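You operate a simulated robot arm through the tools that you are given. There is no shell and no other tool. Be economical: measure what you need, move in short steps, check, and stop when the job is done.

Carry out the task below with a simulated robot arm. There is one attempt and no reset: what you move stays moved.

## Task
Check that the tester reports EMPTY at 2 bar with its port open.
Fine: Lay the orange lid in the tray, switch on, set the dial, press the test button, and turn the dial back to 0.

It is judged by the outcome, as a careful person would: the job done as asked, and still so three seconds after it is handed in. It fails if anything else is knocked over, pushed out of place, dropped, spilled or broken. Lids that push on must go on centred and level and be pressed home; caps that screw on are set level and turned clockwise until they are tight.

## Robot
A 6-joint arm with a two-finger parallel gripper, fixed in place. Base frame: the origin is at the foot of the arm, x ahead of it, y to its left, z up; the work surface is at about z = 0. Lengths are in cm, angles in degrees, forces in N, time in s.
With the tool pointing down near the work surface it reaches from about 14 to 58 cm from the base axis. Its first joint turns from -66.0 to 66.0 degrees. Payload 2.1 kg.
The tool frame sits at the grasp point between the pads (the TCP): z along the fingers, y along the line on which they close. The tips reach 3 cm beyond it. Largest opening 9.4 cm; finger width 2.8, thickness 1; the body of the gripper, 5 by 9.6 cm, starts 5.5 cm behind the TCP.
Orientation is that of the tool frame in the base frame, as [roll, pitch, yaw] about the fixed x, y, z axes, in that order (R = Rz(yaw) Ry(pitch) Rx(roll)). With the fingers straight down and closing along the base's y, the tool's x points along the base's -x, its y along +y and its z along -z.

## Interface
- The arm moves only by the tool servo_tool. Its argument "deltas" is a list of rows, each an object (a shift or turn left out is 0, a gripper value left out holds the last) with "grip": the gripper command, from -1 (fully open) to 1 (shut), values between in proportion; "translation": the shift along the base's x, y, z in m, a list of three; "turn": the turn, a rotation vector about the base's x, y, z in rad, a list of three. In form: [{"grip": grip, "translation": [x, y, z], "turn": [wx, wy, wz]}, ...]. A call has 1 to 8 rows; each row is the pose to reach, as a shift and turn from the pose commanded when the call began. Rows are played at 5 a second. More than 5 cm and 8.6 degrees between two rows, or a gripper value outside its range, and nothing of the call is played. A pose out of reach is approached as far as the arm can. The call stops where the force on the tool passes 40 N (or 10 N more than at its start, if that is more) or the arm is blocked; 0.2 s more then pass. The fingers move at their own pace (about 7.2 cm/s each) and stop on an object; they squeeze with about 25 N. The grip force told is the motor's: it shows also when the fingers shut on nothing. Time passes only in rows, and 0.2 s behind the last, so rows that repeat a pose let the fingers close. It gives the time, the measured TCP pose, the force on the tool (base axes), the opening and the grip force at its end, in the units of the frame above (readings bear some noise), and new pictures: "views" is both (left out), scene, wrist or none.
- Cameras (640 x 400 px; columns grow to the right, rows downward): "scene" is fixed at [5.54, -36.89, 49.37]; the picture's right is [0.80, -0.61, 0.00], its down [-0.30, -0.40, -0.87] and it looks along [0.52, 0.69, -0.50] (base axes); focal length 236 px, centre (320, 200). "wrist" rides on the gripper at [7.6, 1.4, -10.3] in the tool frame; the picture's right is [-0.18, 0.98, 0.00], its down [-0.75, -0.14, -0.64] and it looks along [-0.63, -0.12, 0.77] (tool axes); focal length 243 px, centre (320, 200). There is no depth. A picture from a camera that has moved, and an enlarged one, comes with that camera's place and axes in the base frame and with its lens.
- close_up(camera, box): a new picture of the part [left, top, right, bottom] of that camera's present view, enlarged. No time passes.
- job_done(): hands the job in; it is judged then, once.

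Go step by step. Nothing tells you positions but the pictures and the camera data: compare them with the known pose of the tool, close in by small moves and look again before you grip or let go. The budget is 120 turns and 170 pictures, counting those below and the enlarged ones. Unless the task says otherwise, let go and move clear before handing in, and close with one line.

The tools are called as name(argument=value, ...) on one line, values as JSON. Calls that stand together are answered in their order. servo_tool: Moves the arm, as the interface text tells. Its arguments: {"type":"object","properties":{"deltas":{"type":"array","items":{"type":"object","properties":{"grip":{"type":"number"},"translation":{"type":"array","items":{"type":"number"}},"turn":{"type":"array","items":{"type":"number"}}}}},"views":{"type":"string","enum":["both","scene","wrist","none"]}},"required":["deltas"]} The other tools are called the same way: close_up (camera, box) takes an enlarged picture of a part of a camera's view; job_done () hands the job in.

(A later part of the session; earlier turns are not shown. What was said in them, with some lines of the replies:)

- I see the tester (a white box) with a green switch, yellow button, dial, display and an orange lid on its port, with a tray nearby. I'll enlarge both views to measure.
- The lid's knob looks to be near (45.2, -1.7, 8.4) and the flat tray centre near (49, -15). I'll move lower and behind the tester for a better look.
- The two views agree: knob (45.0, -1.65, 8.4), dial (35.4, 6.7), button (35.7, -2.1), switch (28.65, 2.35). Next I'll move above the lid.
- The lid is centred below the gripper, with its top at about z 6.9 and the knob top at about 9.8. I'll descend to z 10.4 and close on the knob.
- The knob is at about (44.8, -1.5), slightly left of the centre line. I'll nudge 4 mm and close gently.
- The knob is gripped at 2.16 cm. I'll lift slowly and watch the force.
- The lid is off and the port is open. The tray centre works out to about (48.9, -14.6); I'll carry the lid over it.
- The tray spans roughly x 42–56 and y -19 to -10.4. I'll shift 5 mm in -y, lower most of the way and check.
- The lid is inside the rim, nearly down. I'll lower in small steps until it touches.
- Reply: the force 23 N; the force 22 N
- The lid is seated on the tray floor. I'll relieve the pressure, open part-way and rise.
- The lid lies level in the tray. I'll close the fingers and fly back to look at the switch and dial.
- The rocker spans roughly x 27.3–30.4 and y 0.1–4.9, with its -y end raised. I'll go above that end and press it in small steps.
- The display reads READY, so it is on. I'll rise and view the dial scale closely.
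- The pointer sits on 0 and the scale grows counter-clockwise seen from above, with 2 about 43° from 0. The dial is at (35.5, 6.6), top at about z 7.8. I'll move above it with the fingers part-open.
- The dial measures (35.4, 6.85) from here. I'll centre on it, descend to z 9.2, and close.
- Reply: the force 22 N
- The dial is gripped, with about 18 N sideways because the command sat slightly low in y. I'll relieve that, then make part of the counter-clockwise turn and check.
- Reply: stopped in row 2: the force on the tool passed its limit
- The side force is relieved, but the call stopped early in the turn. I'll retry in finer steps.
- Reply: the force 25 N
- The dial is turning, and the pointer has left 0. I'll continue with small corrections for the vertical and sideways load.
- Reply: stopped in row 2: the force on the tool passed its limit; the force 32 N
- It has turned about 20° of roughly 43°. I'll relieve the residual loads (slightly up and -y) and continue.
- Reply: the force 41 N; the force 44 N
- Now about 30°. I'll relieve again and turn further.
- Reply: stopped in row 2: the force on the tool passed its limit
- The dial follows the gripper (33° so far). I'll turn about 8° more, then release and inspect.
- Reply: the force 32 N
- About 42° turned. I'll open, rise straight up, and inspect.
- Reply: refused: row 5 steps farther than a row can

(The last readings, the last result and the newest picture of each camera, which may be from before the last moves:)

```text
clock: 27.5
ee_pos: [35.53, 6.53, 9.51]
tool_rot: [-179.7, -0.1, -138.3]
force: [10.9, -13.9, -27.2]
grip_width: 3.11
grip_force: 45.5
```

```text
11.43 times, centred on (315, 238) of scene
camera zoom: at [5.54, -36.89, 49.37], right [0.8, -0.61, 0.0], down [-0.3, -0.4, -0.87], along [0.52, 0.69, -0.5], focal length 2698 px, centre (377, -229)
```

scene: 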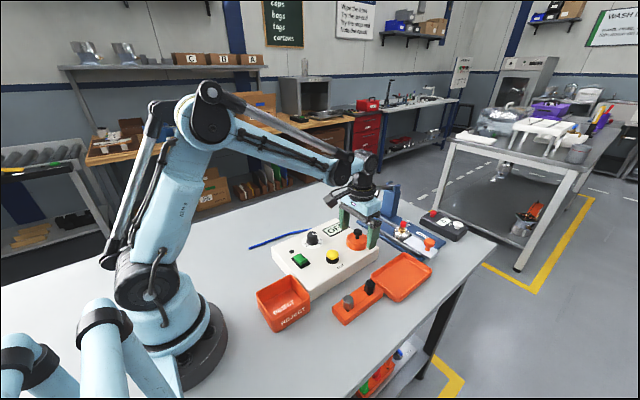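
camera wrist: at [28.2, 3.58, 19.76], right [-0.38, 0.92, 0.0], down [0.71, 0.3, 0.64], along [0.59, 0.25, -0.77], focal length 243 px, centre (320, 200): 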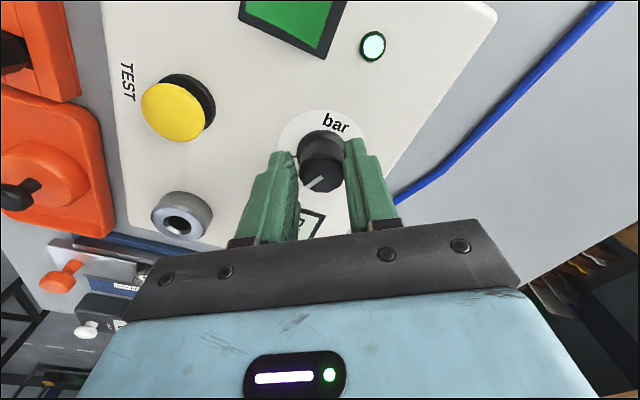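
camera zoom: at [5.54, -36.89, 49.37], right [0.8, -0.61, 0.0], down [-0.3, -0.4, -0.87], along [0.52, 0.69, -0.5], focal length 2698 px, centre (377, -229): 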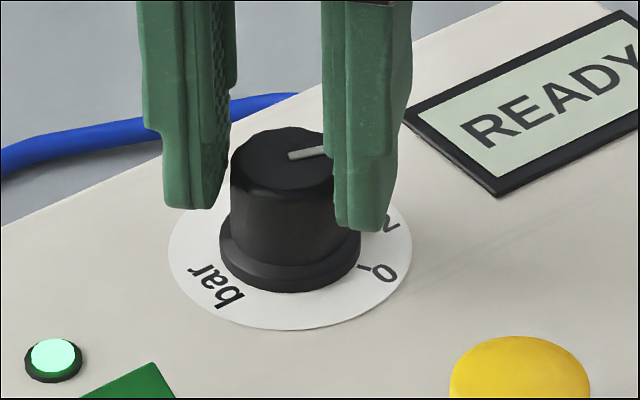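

servo_tool(deltas=[{"grip": -0.3, "translation": [0, 0, 0]}, {"grip": -0.3, "translation": [0, 0, 0]}, {"grip": -0.3, "translation": [0, 0, 0.03]}, {"grip": -0.3, "translation": [0, 0, 0.06]}, {"grip": -0.3, "translation": [0, 0, 0.09]}, {"grip": -0.3, "translation": [0, 0, 0.09]}], views="wrist")

close_up(camera="scene", box=[290, 220, 340, 255])

close_up(camera="wrist", box=[250, 60, 400, 160])

```text
clock: 28.9
ee_pos: [35.24, 6.78, 18.16]
tool_rot: [-180.0, 0.1, -138.2]
force: [0.8, -0.5, 1.1]
grip_width: 6.12
grip_force: 0.2
camera wrist: at [28.57, 2.69, 28.45], right [-0.52, 0.86, 0.0], down [0.66, 0.4, 0.64], along [0.55, 0.33, -0.77], focal length 243 px, centre (320, 200)
```

wrist: 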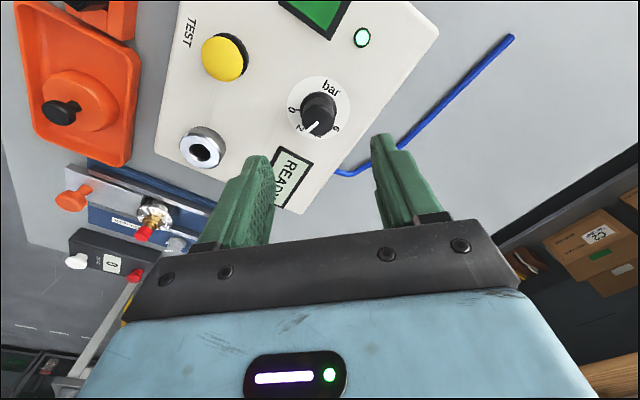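

```text
11.43 times, centred on (315, 238) of scene
camera zoom: at [5.54, -36.89, 49.37], right [0.8, -0.61, 0.0], down [-0.3, -0.4, -0.87], along [0.52, 0.69, -0.5], focal length 2698 px, centre (377, -229)
```

zoom: 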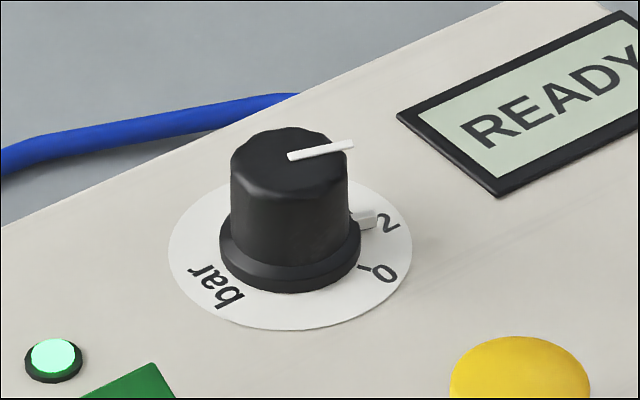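

```text
4.00 times, centred on (325, 110) of wrist
camera zoom: at [28.57, 2.69, 28.45], right [-0.52, 0.86, 0.0], down [0.66, 0.4, 0.64], along [0.55, 0.33, -0.77], focal length 970 px, centre (300, 560)
```

zoom: 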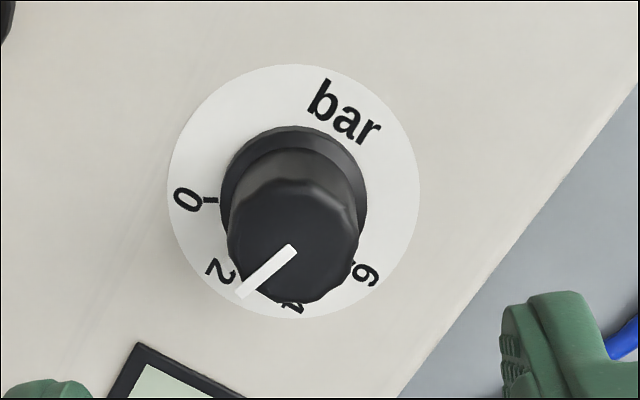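

The pointer is at or just short of 2. I'll take a tighter enlargement of both views to check against the tick.

close_up(camera="scene", box=[306, 230, 326, 246])

close_up(camera="wrist", box=[285, 85, 355, 145])

```text
16.00 times, centred on (316, 238) of scene
camera zoom: at [5.54, -36.89, 49.37], right [0.8, -0.61, 0.0], down [-0.3, -0.4, -0.87], along [0.52, 0.69, -0.5], focal length 3776 px, centre (384, -408)
```

zoom: 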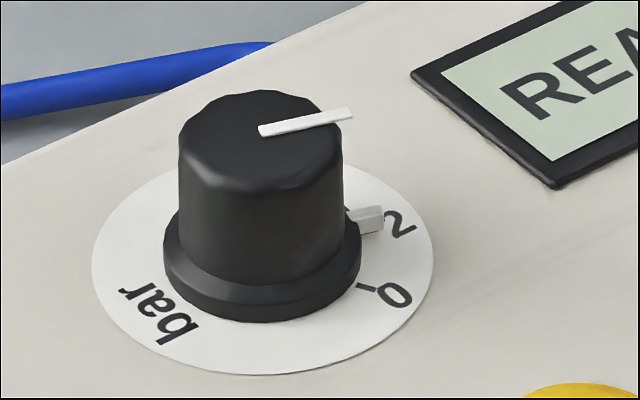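

```text
6.67 times, centred on (320, 115) of wrist
camera zoom: at [28.57, 2.69, 28.45], right [-0.52, 0.86, 0.0], down [0.66, 0.4, 0.64], along [0.55, 0.33, -0.77], focal length 1618 px, centre (320, 767)
```

zoom: 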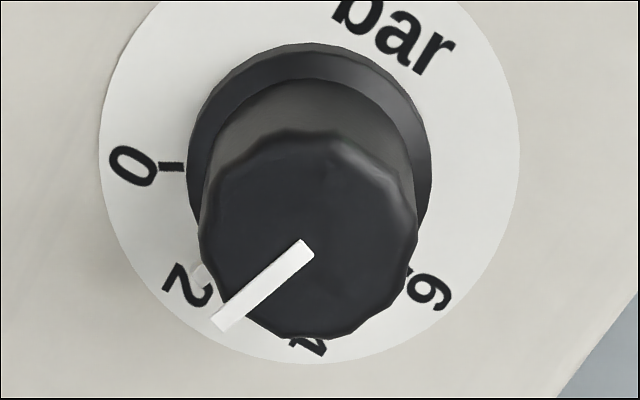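

The skirt pointer's base coincides with the tick for 2. Next I'll close the fingers and go above the yellow TEST button at about (35.7, -2.1).

servo_tool(deltas=[{"grip": 1, "translation": [0.002, -0.04, 0]}, {"grip": 1, "translation": [0.005, -0.088, 0]}, {"grip": 1, "translation": [0.005, -0.088, -0.03]}, {"grip": 1, "translation": [0.005, -0.088, -0.065]}, {"grip": 1, "translation": [0.005, -0.088, -0.065]}], views="wrist")

close_up(camera="scene", box=[290, 205, 390, 275])

```text
clock: 30.1
ee_pos: [35.98, -2.02, 11.52]
tool_rot: [-179.9, 0.0, -138.1]
force: [-0.6, 0.3, 1.0]
grip_width: 0.0
grip_force: 25.3
camera wrist: at [29.26, -6.04, 21.69], right [-0.52, 0.86, 0.0], down [0.66, 0.4, 0.64], along [0.55, 0.33, -0.77], focal length 243 px, centre (320, 200)
```

wrist: 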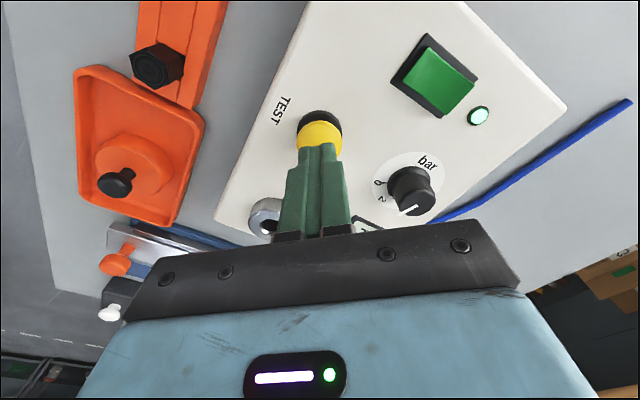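

```text
5.71 times, centred on (340, 240) of scene
camera zoom: at [5.53, -36.89, 49.37], right [0.8, -0.61, 0.0], down [-0.3, -0.4, -0.87], along [0.52, 0.69, -0.5], focal length 1349 px, centre (206, -29)
```

zoom: 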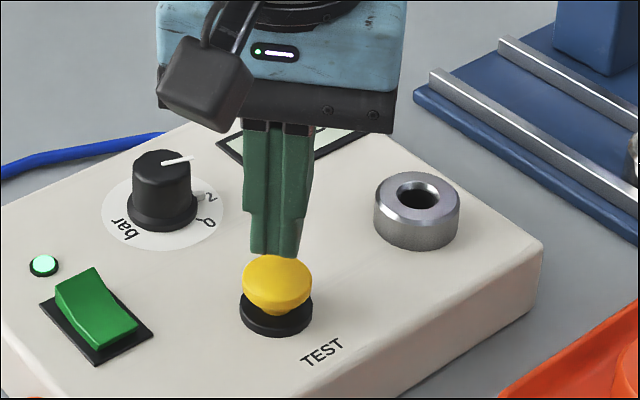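

The fingers are centred over the button. I'll press down in small steps.

servo_tool(deltas=[{"grip": 1, "translation": [-0.002, 0, -0.006]}, {"grip": 1, "translation": [-0.002, 0, -0.01]}, {"grip": 1, "translation": [-0.002, 0, -0.013]}, {"grip": 1, "translation": [-0.002, 0, -0.015]}], views="none")

close_up(camera="scene", box=[290, 205, 390, 275])

```text
clock: 31.1
ee_pos: [35.67, -2.2, 10.56]
tool_rot: [-179.9, 0.0, -138.2]
force: [-0.2, 0.5, 0.2]
grip_width: 0.0
grip_force: 24.9
```

```text
5.71 times, centred on (340, 240) of scene
camera zoom: at [5.54, -36.89, 49.37], right [0.8, -0.61, 0.0], down [-0.3, -0.4, -0.87], along [0.52, 0.69, -0.5], focal length 1349 px, centre (206, -29)
```

zoom: 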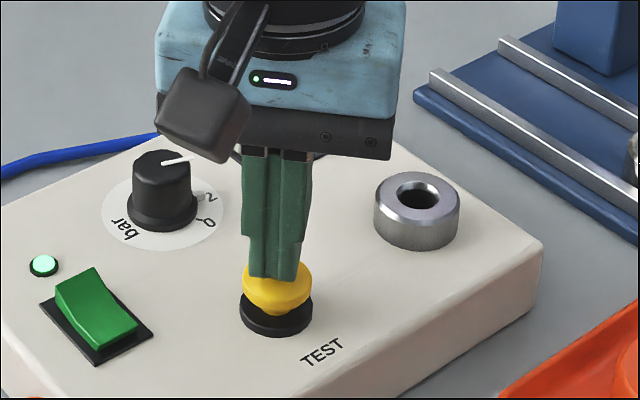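

servo_tool(deltas=[{"grip": 1, "translation": [0, 0, -0.003]}, {"grip": 1, "translation": [0, 0, -0.005]}, {"grip": 1, "translation": [0, 0, -0.007]}, {"grip": 1, "translation": [0, 0, -0.009]}], views="none")

close_up(camera="scene", box=[290, 205, 390, 275])

```text
clock: 32.1
ee_pos: [35.71, -2.21, 9.62]
tool_rot: [-179.9, 0.0, -138.2]
force: [-0.3, -0.3, 3.5]
grip_width: 0.0
grip_force: 24.9
```

```text
5.71 times, centred on (340, 240) of scene
camera zoom: at [5.53, -36.89, 49.37], right [0.8, -0.61, 0.0], down [-0.3, -0.4, -0.87], along [0.52, 0.69, -0.5], focal length 1349 px, centre (206, -29)
```

zoom: 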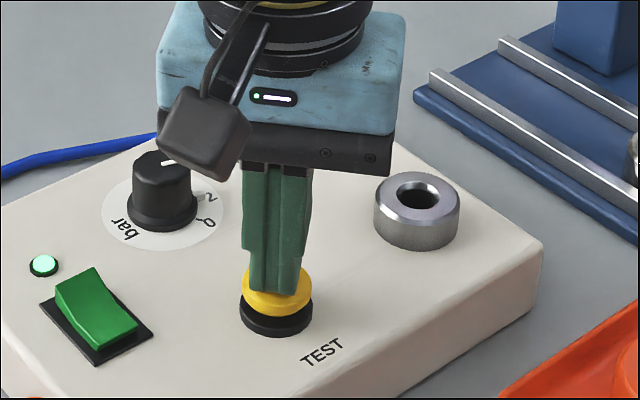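

It is in contact with a light spring load. I'll press further.

servo_tool(deltas=[{"grip": 1, "translation": [0, 0, -0.002]}, {"grip": 1, "translation": [0, 0, -0.003]}, {"grip": 1, "translation": [0, 0, -0.004]}, {"grip": 1, "translation": [0, 0, -0.004]}], views="none")

close_up(camera="scene", box=[290, 205, 390, 275])

```text
clock: 33.1
ee_pos: [35.64, -2.19, 9.25]
tool_rot: [-179.9, 0.0, -138.2]
force: [4.1, -2.7, 13.5]
grip_width: 0.0
grip_force: 24.9
```

```text
5.71 times, centred on (340, 240) of scene
camera zoom: at [5.53, -36.89, 49.37], right [0.8, -0.61, 0.0], down [-0.3, -0.4, -0.87], along [0.52, 0.69, -0.5], focal length 1349 px, centre (206, -29)
```

zoom: 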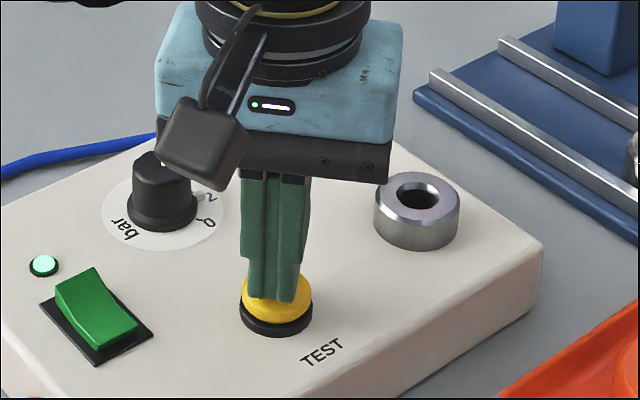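

The force has jumped to 13.5 N, so the button is fully down. I'll rise clear and read the display.

servo_tool(deltas=[{"grip": 1, "translation": [0, 0, 0.03]}, {"grip": 1, "translation": [0, 0, 0.07]}, {"grip": 1, "translation": [0, 0, 0.11]}], views="none")

close_up(camera="scene", box=[290, 205, 390, 275])

```text
clock: 33.9
ee_pos: [35.86, -2.22, 20.35]
tool_rot: [-179.9, 0.0, -138.2]
force: [-0.9, -0.5, 0.3]
grip_width: 0.01
grip_force: 24.8
```

```text
5.71 times, centred on (340, 240) of scene
camera zoom: at [5.53, -36.89, 49.37], right [0.8, -0.61, 0.0], down [-0.3, -0.4, -0.87], along [0.52, 0.69, -0.5], focal length 1349 px, centre (206, -29)
```

zoom: 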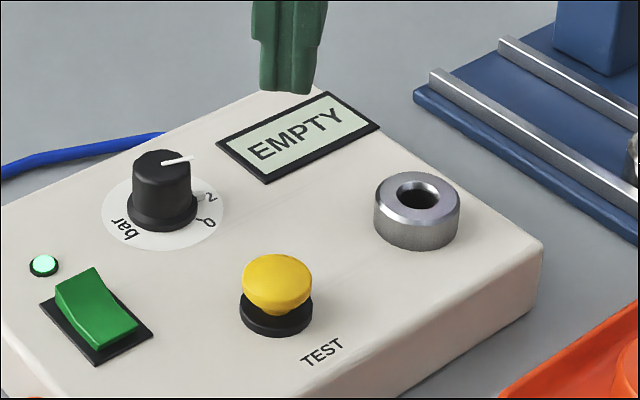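

The display reads EMPTY. I'll return to the dial, centred at about (35.4, 6.7), and grip again at the same yaw.

servo_tool(deltas=[{"grip": -0.3, "translation": [0, 0.045, 0]}, {"grip": -0.3, "translation": [-0.003, 0.089, 0]}, {"grip": -0.3, "translation": [-0.003, 0.089, -0.04]}, {"grip": -0.3, "translation": [-0.003, 0.089, -0.08]}, {"grip": -0.3, "translation": [-0.003, 0.089, -0.08]}], views="wrist")

```text
clock: 35.1
ee_pos: [35.27, 6.58, 12.26]
tool_rot: [-179.9, 0.0, -138.2]
force: [-0.1, 0.5, -0.3]
grip_width: 6.12
grip_force: 0.1
camera wrist: at [28.64, 2.54, 22.51], right [-0.52, 0.86, 0.0], down [0.66, 0.4, 0.64], along [0.55, 0.33, -0.77], focal length 243 px, centre (320, 200)
```

wrist: 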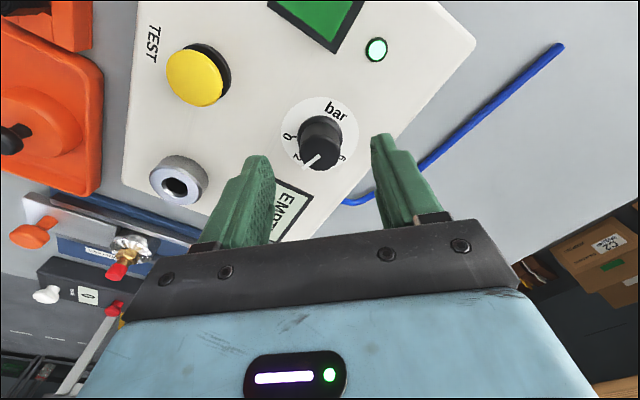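

Centred. I'll descend and grip.

servo_tool(deltas=[{"grip": -0.3, "translation": [0.001, 0.001, -0.027]}, {"grip": -0.3, "translation": [0.001, 0.001, -0.027]}, {"grip": 0.2, "translation": [0.001, 0.001, -0.027]}, {"grip": 0.4, "translation": [0.001, 0.001, -0.027]}, {"grip": 0.4, "translation": [0.001, 0.001, -0.027]}, {"grip": 0.4, "translation": [0.001, 0.001, -0.027]}], views="none")

```text
clock: 36.5
ee_pos: [35.37, 6.67, 9.66]
tool_rot: [-179.8, 0.1, -138.3]
force: [6.1, -7.3, -4.5]
grip_width: 3.38
grip_force: 5.1
```

Light contact at 3.38 cm. I'll firm up the grip and turn clockwise in fine steps.

servo_tool(deltas=[{"grip": 1, "translation": [0.0005, -0.0005, 0]}, {"grip": 1, "translation": [0.0005, -0.0005, 0]}, {"grip": 1, "translation": [0.0005, -0.0005, 0], "turn": [0, 0, -0.03]}, {"grip": 1, "translation": [0.0005, -0.0005, 0], "turn": [0, 0, -0.06]}, {"grip": 1, "translation": [0.0005, -0.0005, 0], "turn": [0, 0, -0.09]}, {"grip": 1, "translation": [0.0005, -0.0005, 0], "turn": [0, 0, -0.12]}, {"grip": 1, "translation": [0.0005, -0.0005, 0], "turn": [0, 0, -0.15]}, {"grip": 1, "translation": [0.0005, -0.0005, 0], "turn": [0, 0, -0.18]}], views="none")

close_up(camera="scene", box=[290, 220, 340, 255])

```text
clock: 38.3
ee_pos: [35.38, 6.59, 9.54]
tool_rot: [-179.8, 0.0, -148.6]
force: [-7.2, -13.6, 12.4]
grip_width: 3.07
grip_force: 45.6
```

```text
11.43 times, centred on (315, 238) of scene
camera zoom: at [5.53, -36.89, 49.37], right [0.8, -0.61, 0.0], down [-0.3, -0.4, -0.87], along [0.52, 0.69, -0.5], focal length 2698 px, centre (377, -229)
```

zoom: 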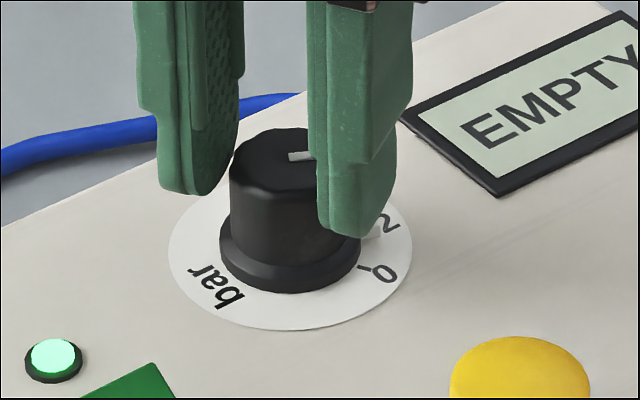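

Turning well: 10° back, and forces are moderate. Continuing.

servo_tool(deltas=[{"grip": 1, "translation": [0, -0.0005, 0.0003], "turn": [0, 0, -0.03]}, {"grip": 1, "translation": [0, -0.0005, 0.0003], "turn": [0, 0, -0.06]}, {"grip": 1, "translation": [0, -0.0005, 0.0003], "turn": [0, 0, -0.09]}, {"grip": 1, "translation": [0, -0.0005, 0.0003], "turn": [0, 0, -0.12]}, {"grip": 1, "translation": [0, -0.0005, 0.0003], "turn": [0, 0, -0.15]}, {"grip": 1, "translation": [0, -0.0005, 0.0003], "turn": [0, 0, -0.18]}], views="none")

servo_tool(deltas=[{"grip": 1, "turn": [0, 0, -0.03]}, {"grip": 1, "turn": [0, 0, -0.06]}, {"grip": 1, "turn": [0, 0, -0.09]}, {"grip": 1, "turn": [0, 0, -0.12]}], views="none")

close_up(camera="scene", box=[290, 220, 340, 255])

```text
clock: 39.6
ee_pos: [35.37, 6.71, 9.61]
tool_rot: [179.8, -0.3, -157.2]
force: [-2.3, 0.7, 5.3]
grip_width: 3.08
grip_force: 45.2
stopped in row 6: the force on the tool passed its limit (the readings are from after the stop); the commanded pose is now the measured one
```

```text
clock: 40.6
ee_pos: [35.32, 6.8, 9.71]
tool_rot: [179.7, -0.3, -164.0]
force: [-5.8, 7.2, 5.8]
grip_width: 3.08
grip_force: 45.5
```

```text
11.43 times, centred on (315, 238) of scene
camera zoom: at [5.53, -36.89, 49.37], right [0.8, -0.61, 0.0], down [-0.3, -0.4, -0.87], along [0.52, 0.69, -0.5], focal length 2698 px, centre (377, -229)
```

zoom: 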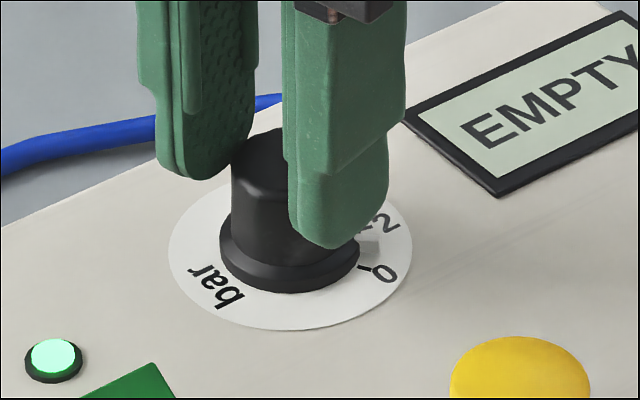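

Now 26° back; about 16° remain.

servo_tool(deltas=[{"grip": 1, "translation": [0, 0.0005, 0], "turn": [0, 0, -0.03]}, {"grip": 1, "translation": [0, 0.0005, 0], "turn": [0, 0, -0.06]}, {"grip": 1, "translation": [0, 0.0005, 0], "turn": [0, 0, -0.09]}, {"grip": 1, "translation": [0, 0.0005, 0], "turn": [0, 0, -0.12]}, {"grip": 1, "translation": [0, 0.0005, 0], "turn": [0, 0, -0.15]}], views="none")

servo_tool(deltas=[{"grip": 1, "turn": [0, 0, -0.03]}, {"grip": 1, "turn": [0, 0, -0.06]}, {"grip": 1, "turn": [0, 0, -0.09]}], views="none")

close_up(camera="scene", box=[290, 220, 340, 255])

```text
clock: 41.8
ee_pos: [35.3, 6.85, 9.56]
tool_rot: [179.7, -0.1, -172.6]
force: [4.3, 19.4, -30.4]
grip_width: 3.07
grip_force: 45.0
```

```text
clock: 42.6
ee_pos: [35.34, 6.93, 9.74]
tool_rot: [179.5, -0.3, -177.8]
force: [0.2, 22.4, -13.3]
grip_width: 3.11
grip_force: 45.1
```

```text
11.43 times, centred on (315, 238) of scene
camera zoom: at [5.54, -36.89, 49.37], right [0.8, -0.61, 0.0], down [-0.3, -0.4, -0.87], along [0.52, 0.69, -0.5], focal length 2698 px, centre (377, -229)
```

zoom: 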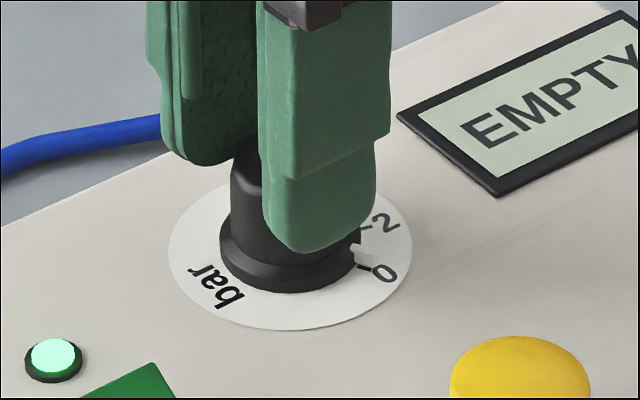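

Just a couple of degrees short of 0, so I'll turn a little more.

servo_tool(deltas=[{"grip": 1, "translation": [0, 0.001, -0.0003]}, {"grip": 1, "translation": [0, 0.001, -0.0003], "turn": [0, 0, -0.02]}, {"grip": 1, "translation": [0, 0.001, -0.0003], "turn": [0, 0, -0.04]}, {"grip": 1, "translation": [0, 0.001, -0.0003], "turn": [0, 0, -0.05]}], views="none")

close_up(camera="scene", box=[290, 220, 340, 255])

```text
clock: 43.6
ee_pos: [35.35, 7.06, 9.55]
tool_rot: [179.7, -0.4, 179.3]
force: [-15.2, 16.0, 21.8]
grip_width: 3.1
grip_force: 45.2
```

```text
11.43 times, centred on (315, 238) of scene
camera zoom: at [5.53, -36.89, 49.37], right [0.8, -0.61, 0.0], down [-0.3, -0.4, -0.87], along [0.52, 0.69, -0.5], focal length 2698 px, centre (377, -229)
```

zoom: 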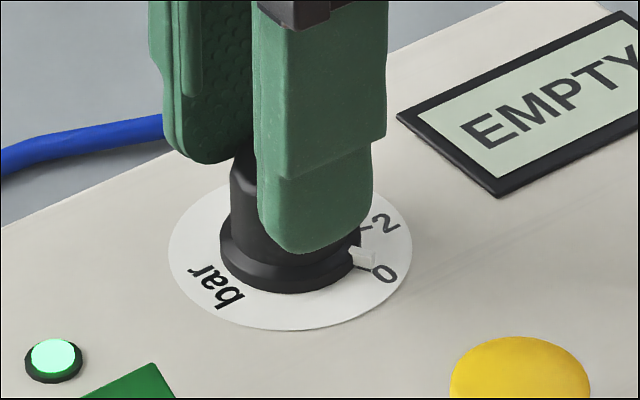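

The pointer looks to be on 0. I'll release, rise and inspect.

servo_tool(deltas=[{"grip": -0.3}, {"grip": -0.3}, {"grip": -0.3, "translation": [0, 0, 0.03]}, {"grip": -0.3, "translation": [0, 0, 0.07]}, {"grip": -0.3, "translation": [0, 0, 0.1]}, {"grip": -0.3, "translation": [0, 0, 0.1]}], views="scene")

close_up(camera="scene", box=[290, 220, 340, 255])

close_up(camera="wrist", box=[250, 60, 400, 160])

```text
clock: 45.0
ee_pos: [35.28, 6.84, 19.5]
tool_rot: [179.8, -0.2, 179.3]
force: [0.2, 0.6, 0.2]
grip_width: 6.11
grip_force: 0.1
```

scene: 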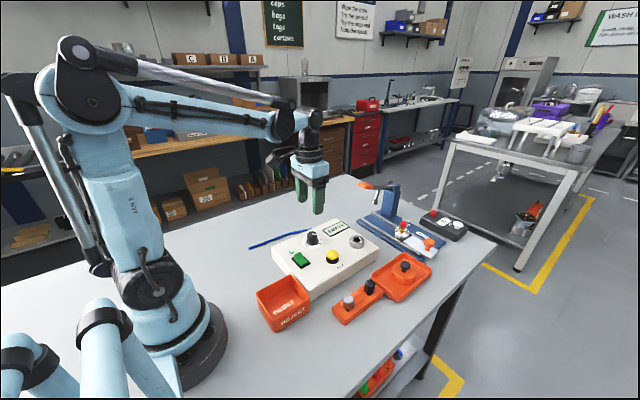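

```text
11.43 times, centred on (315, 238) of scene
camera zoom: at [5.54, -36.89, 49.37], right [0.8, -0.61, 0.0], down [-0.3, -0.4, -0.87], along [0.52, 0.69, -0.5], focal length 2698 px, centre (377, -229)
```

zoom: 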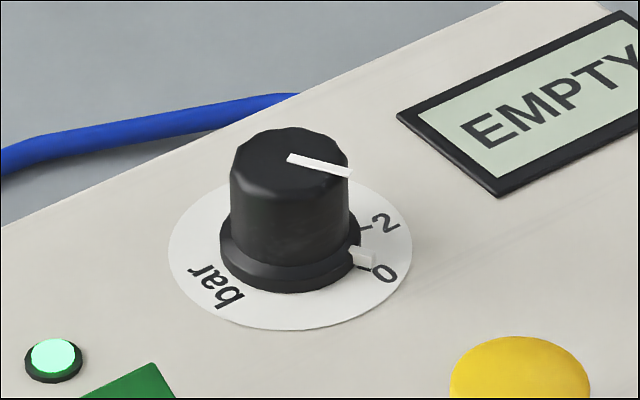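

```text
4.00 times, centred on (325, 110) of wrist
camera zoom: at [27.79, 8.24, 29.69], right [0.2, 0.98, 0.0], down [0.75, -0.15, 0.64], along [0.63, -0.12, -0.77], focal length 970 px, centre (300, 560)
```

zoom: 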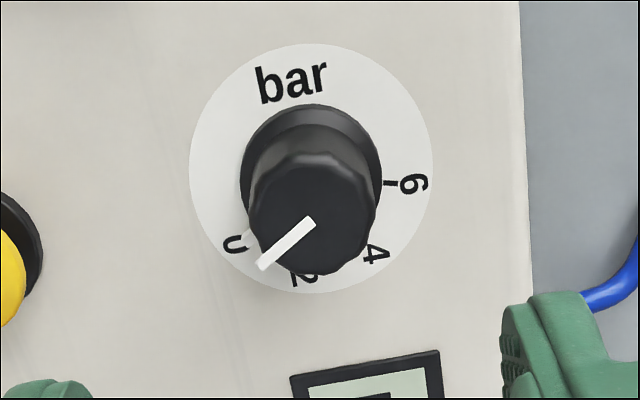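

The dial pointer is back exactly where it started, on 0. The display still shows EMPTY, the lid lies in the tray, and the arm is clear, so I'm handing in.

job_done()

```text
The job is handed in.
```

The tester reported EMPTY at 2 bar with its port open. The lid is in the tray, the dial is back at 0, and the tester is still switched on.
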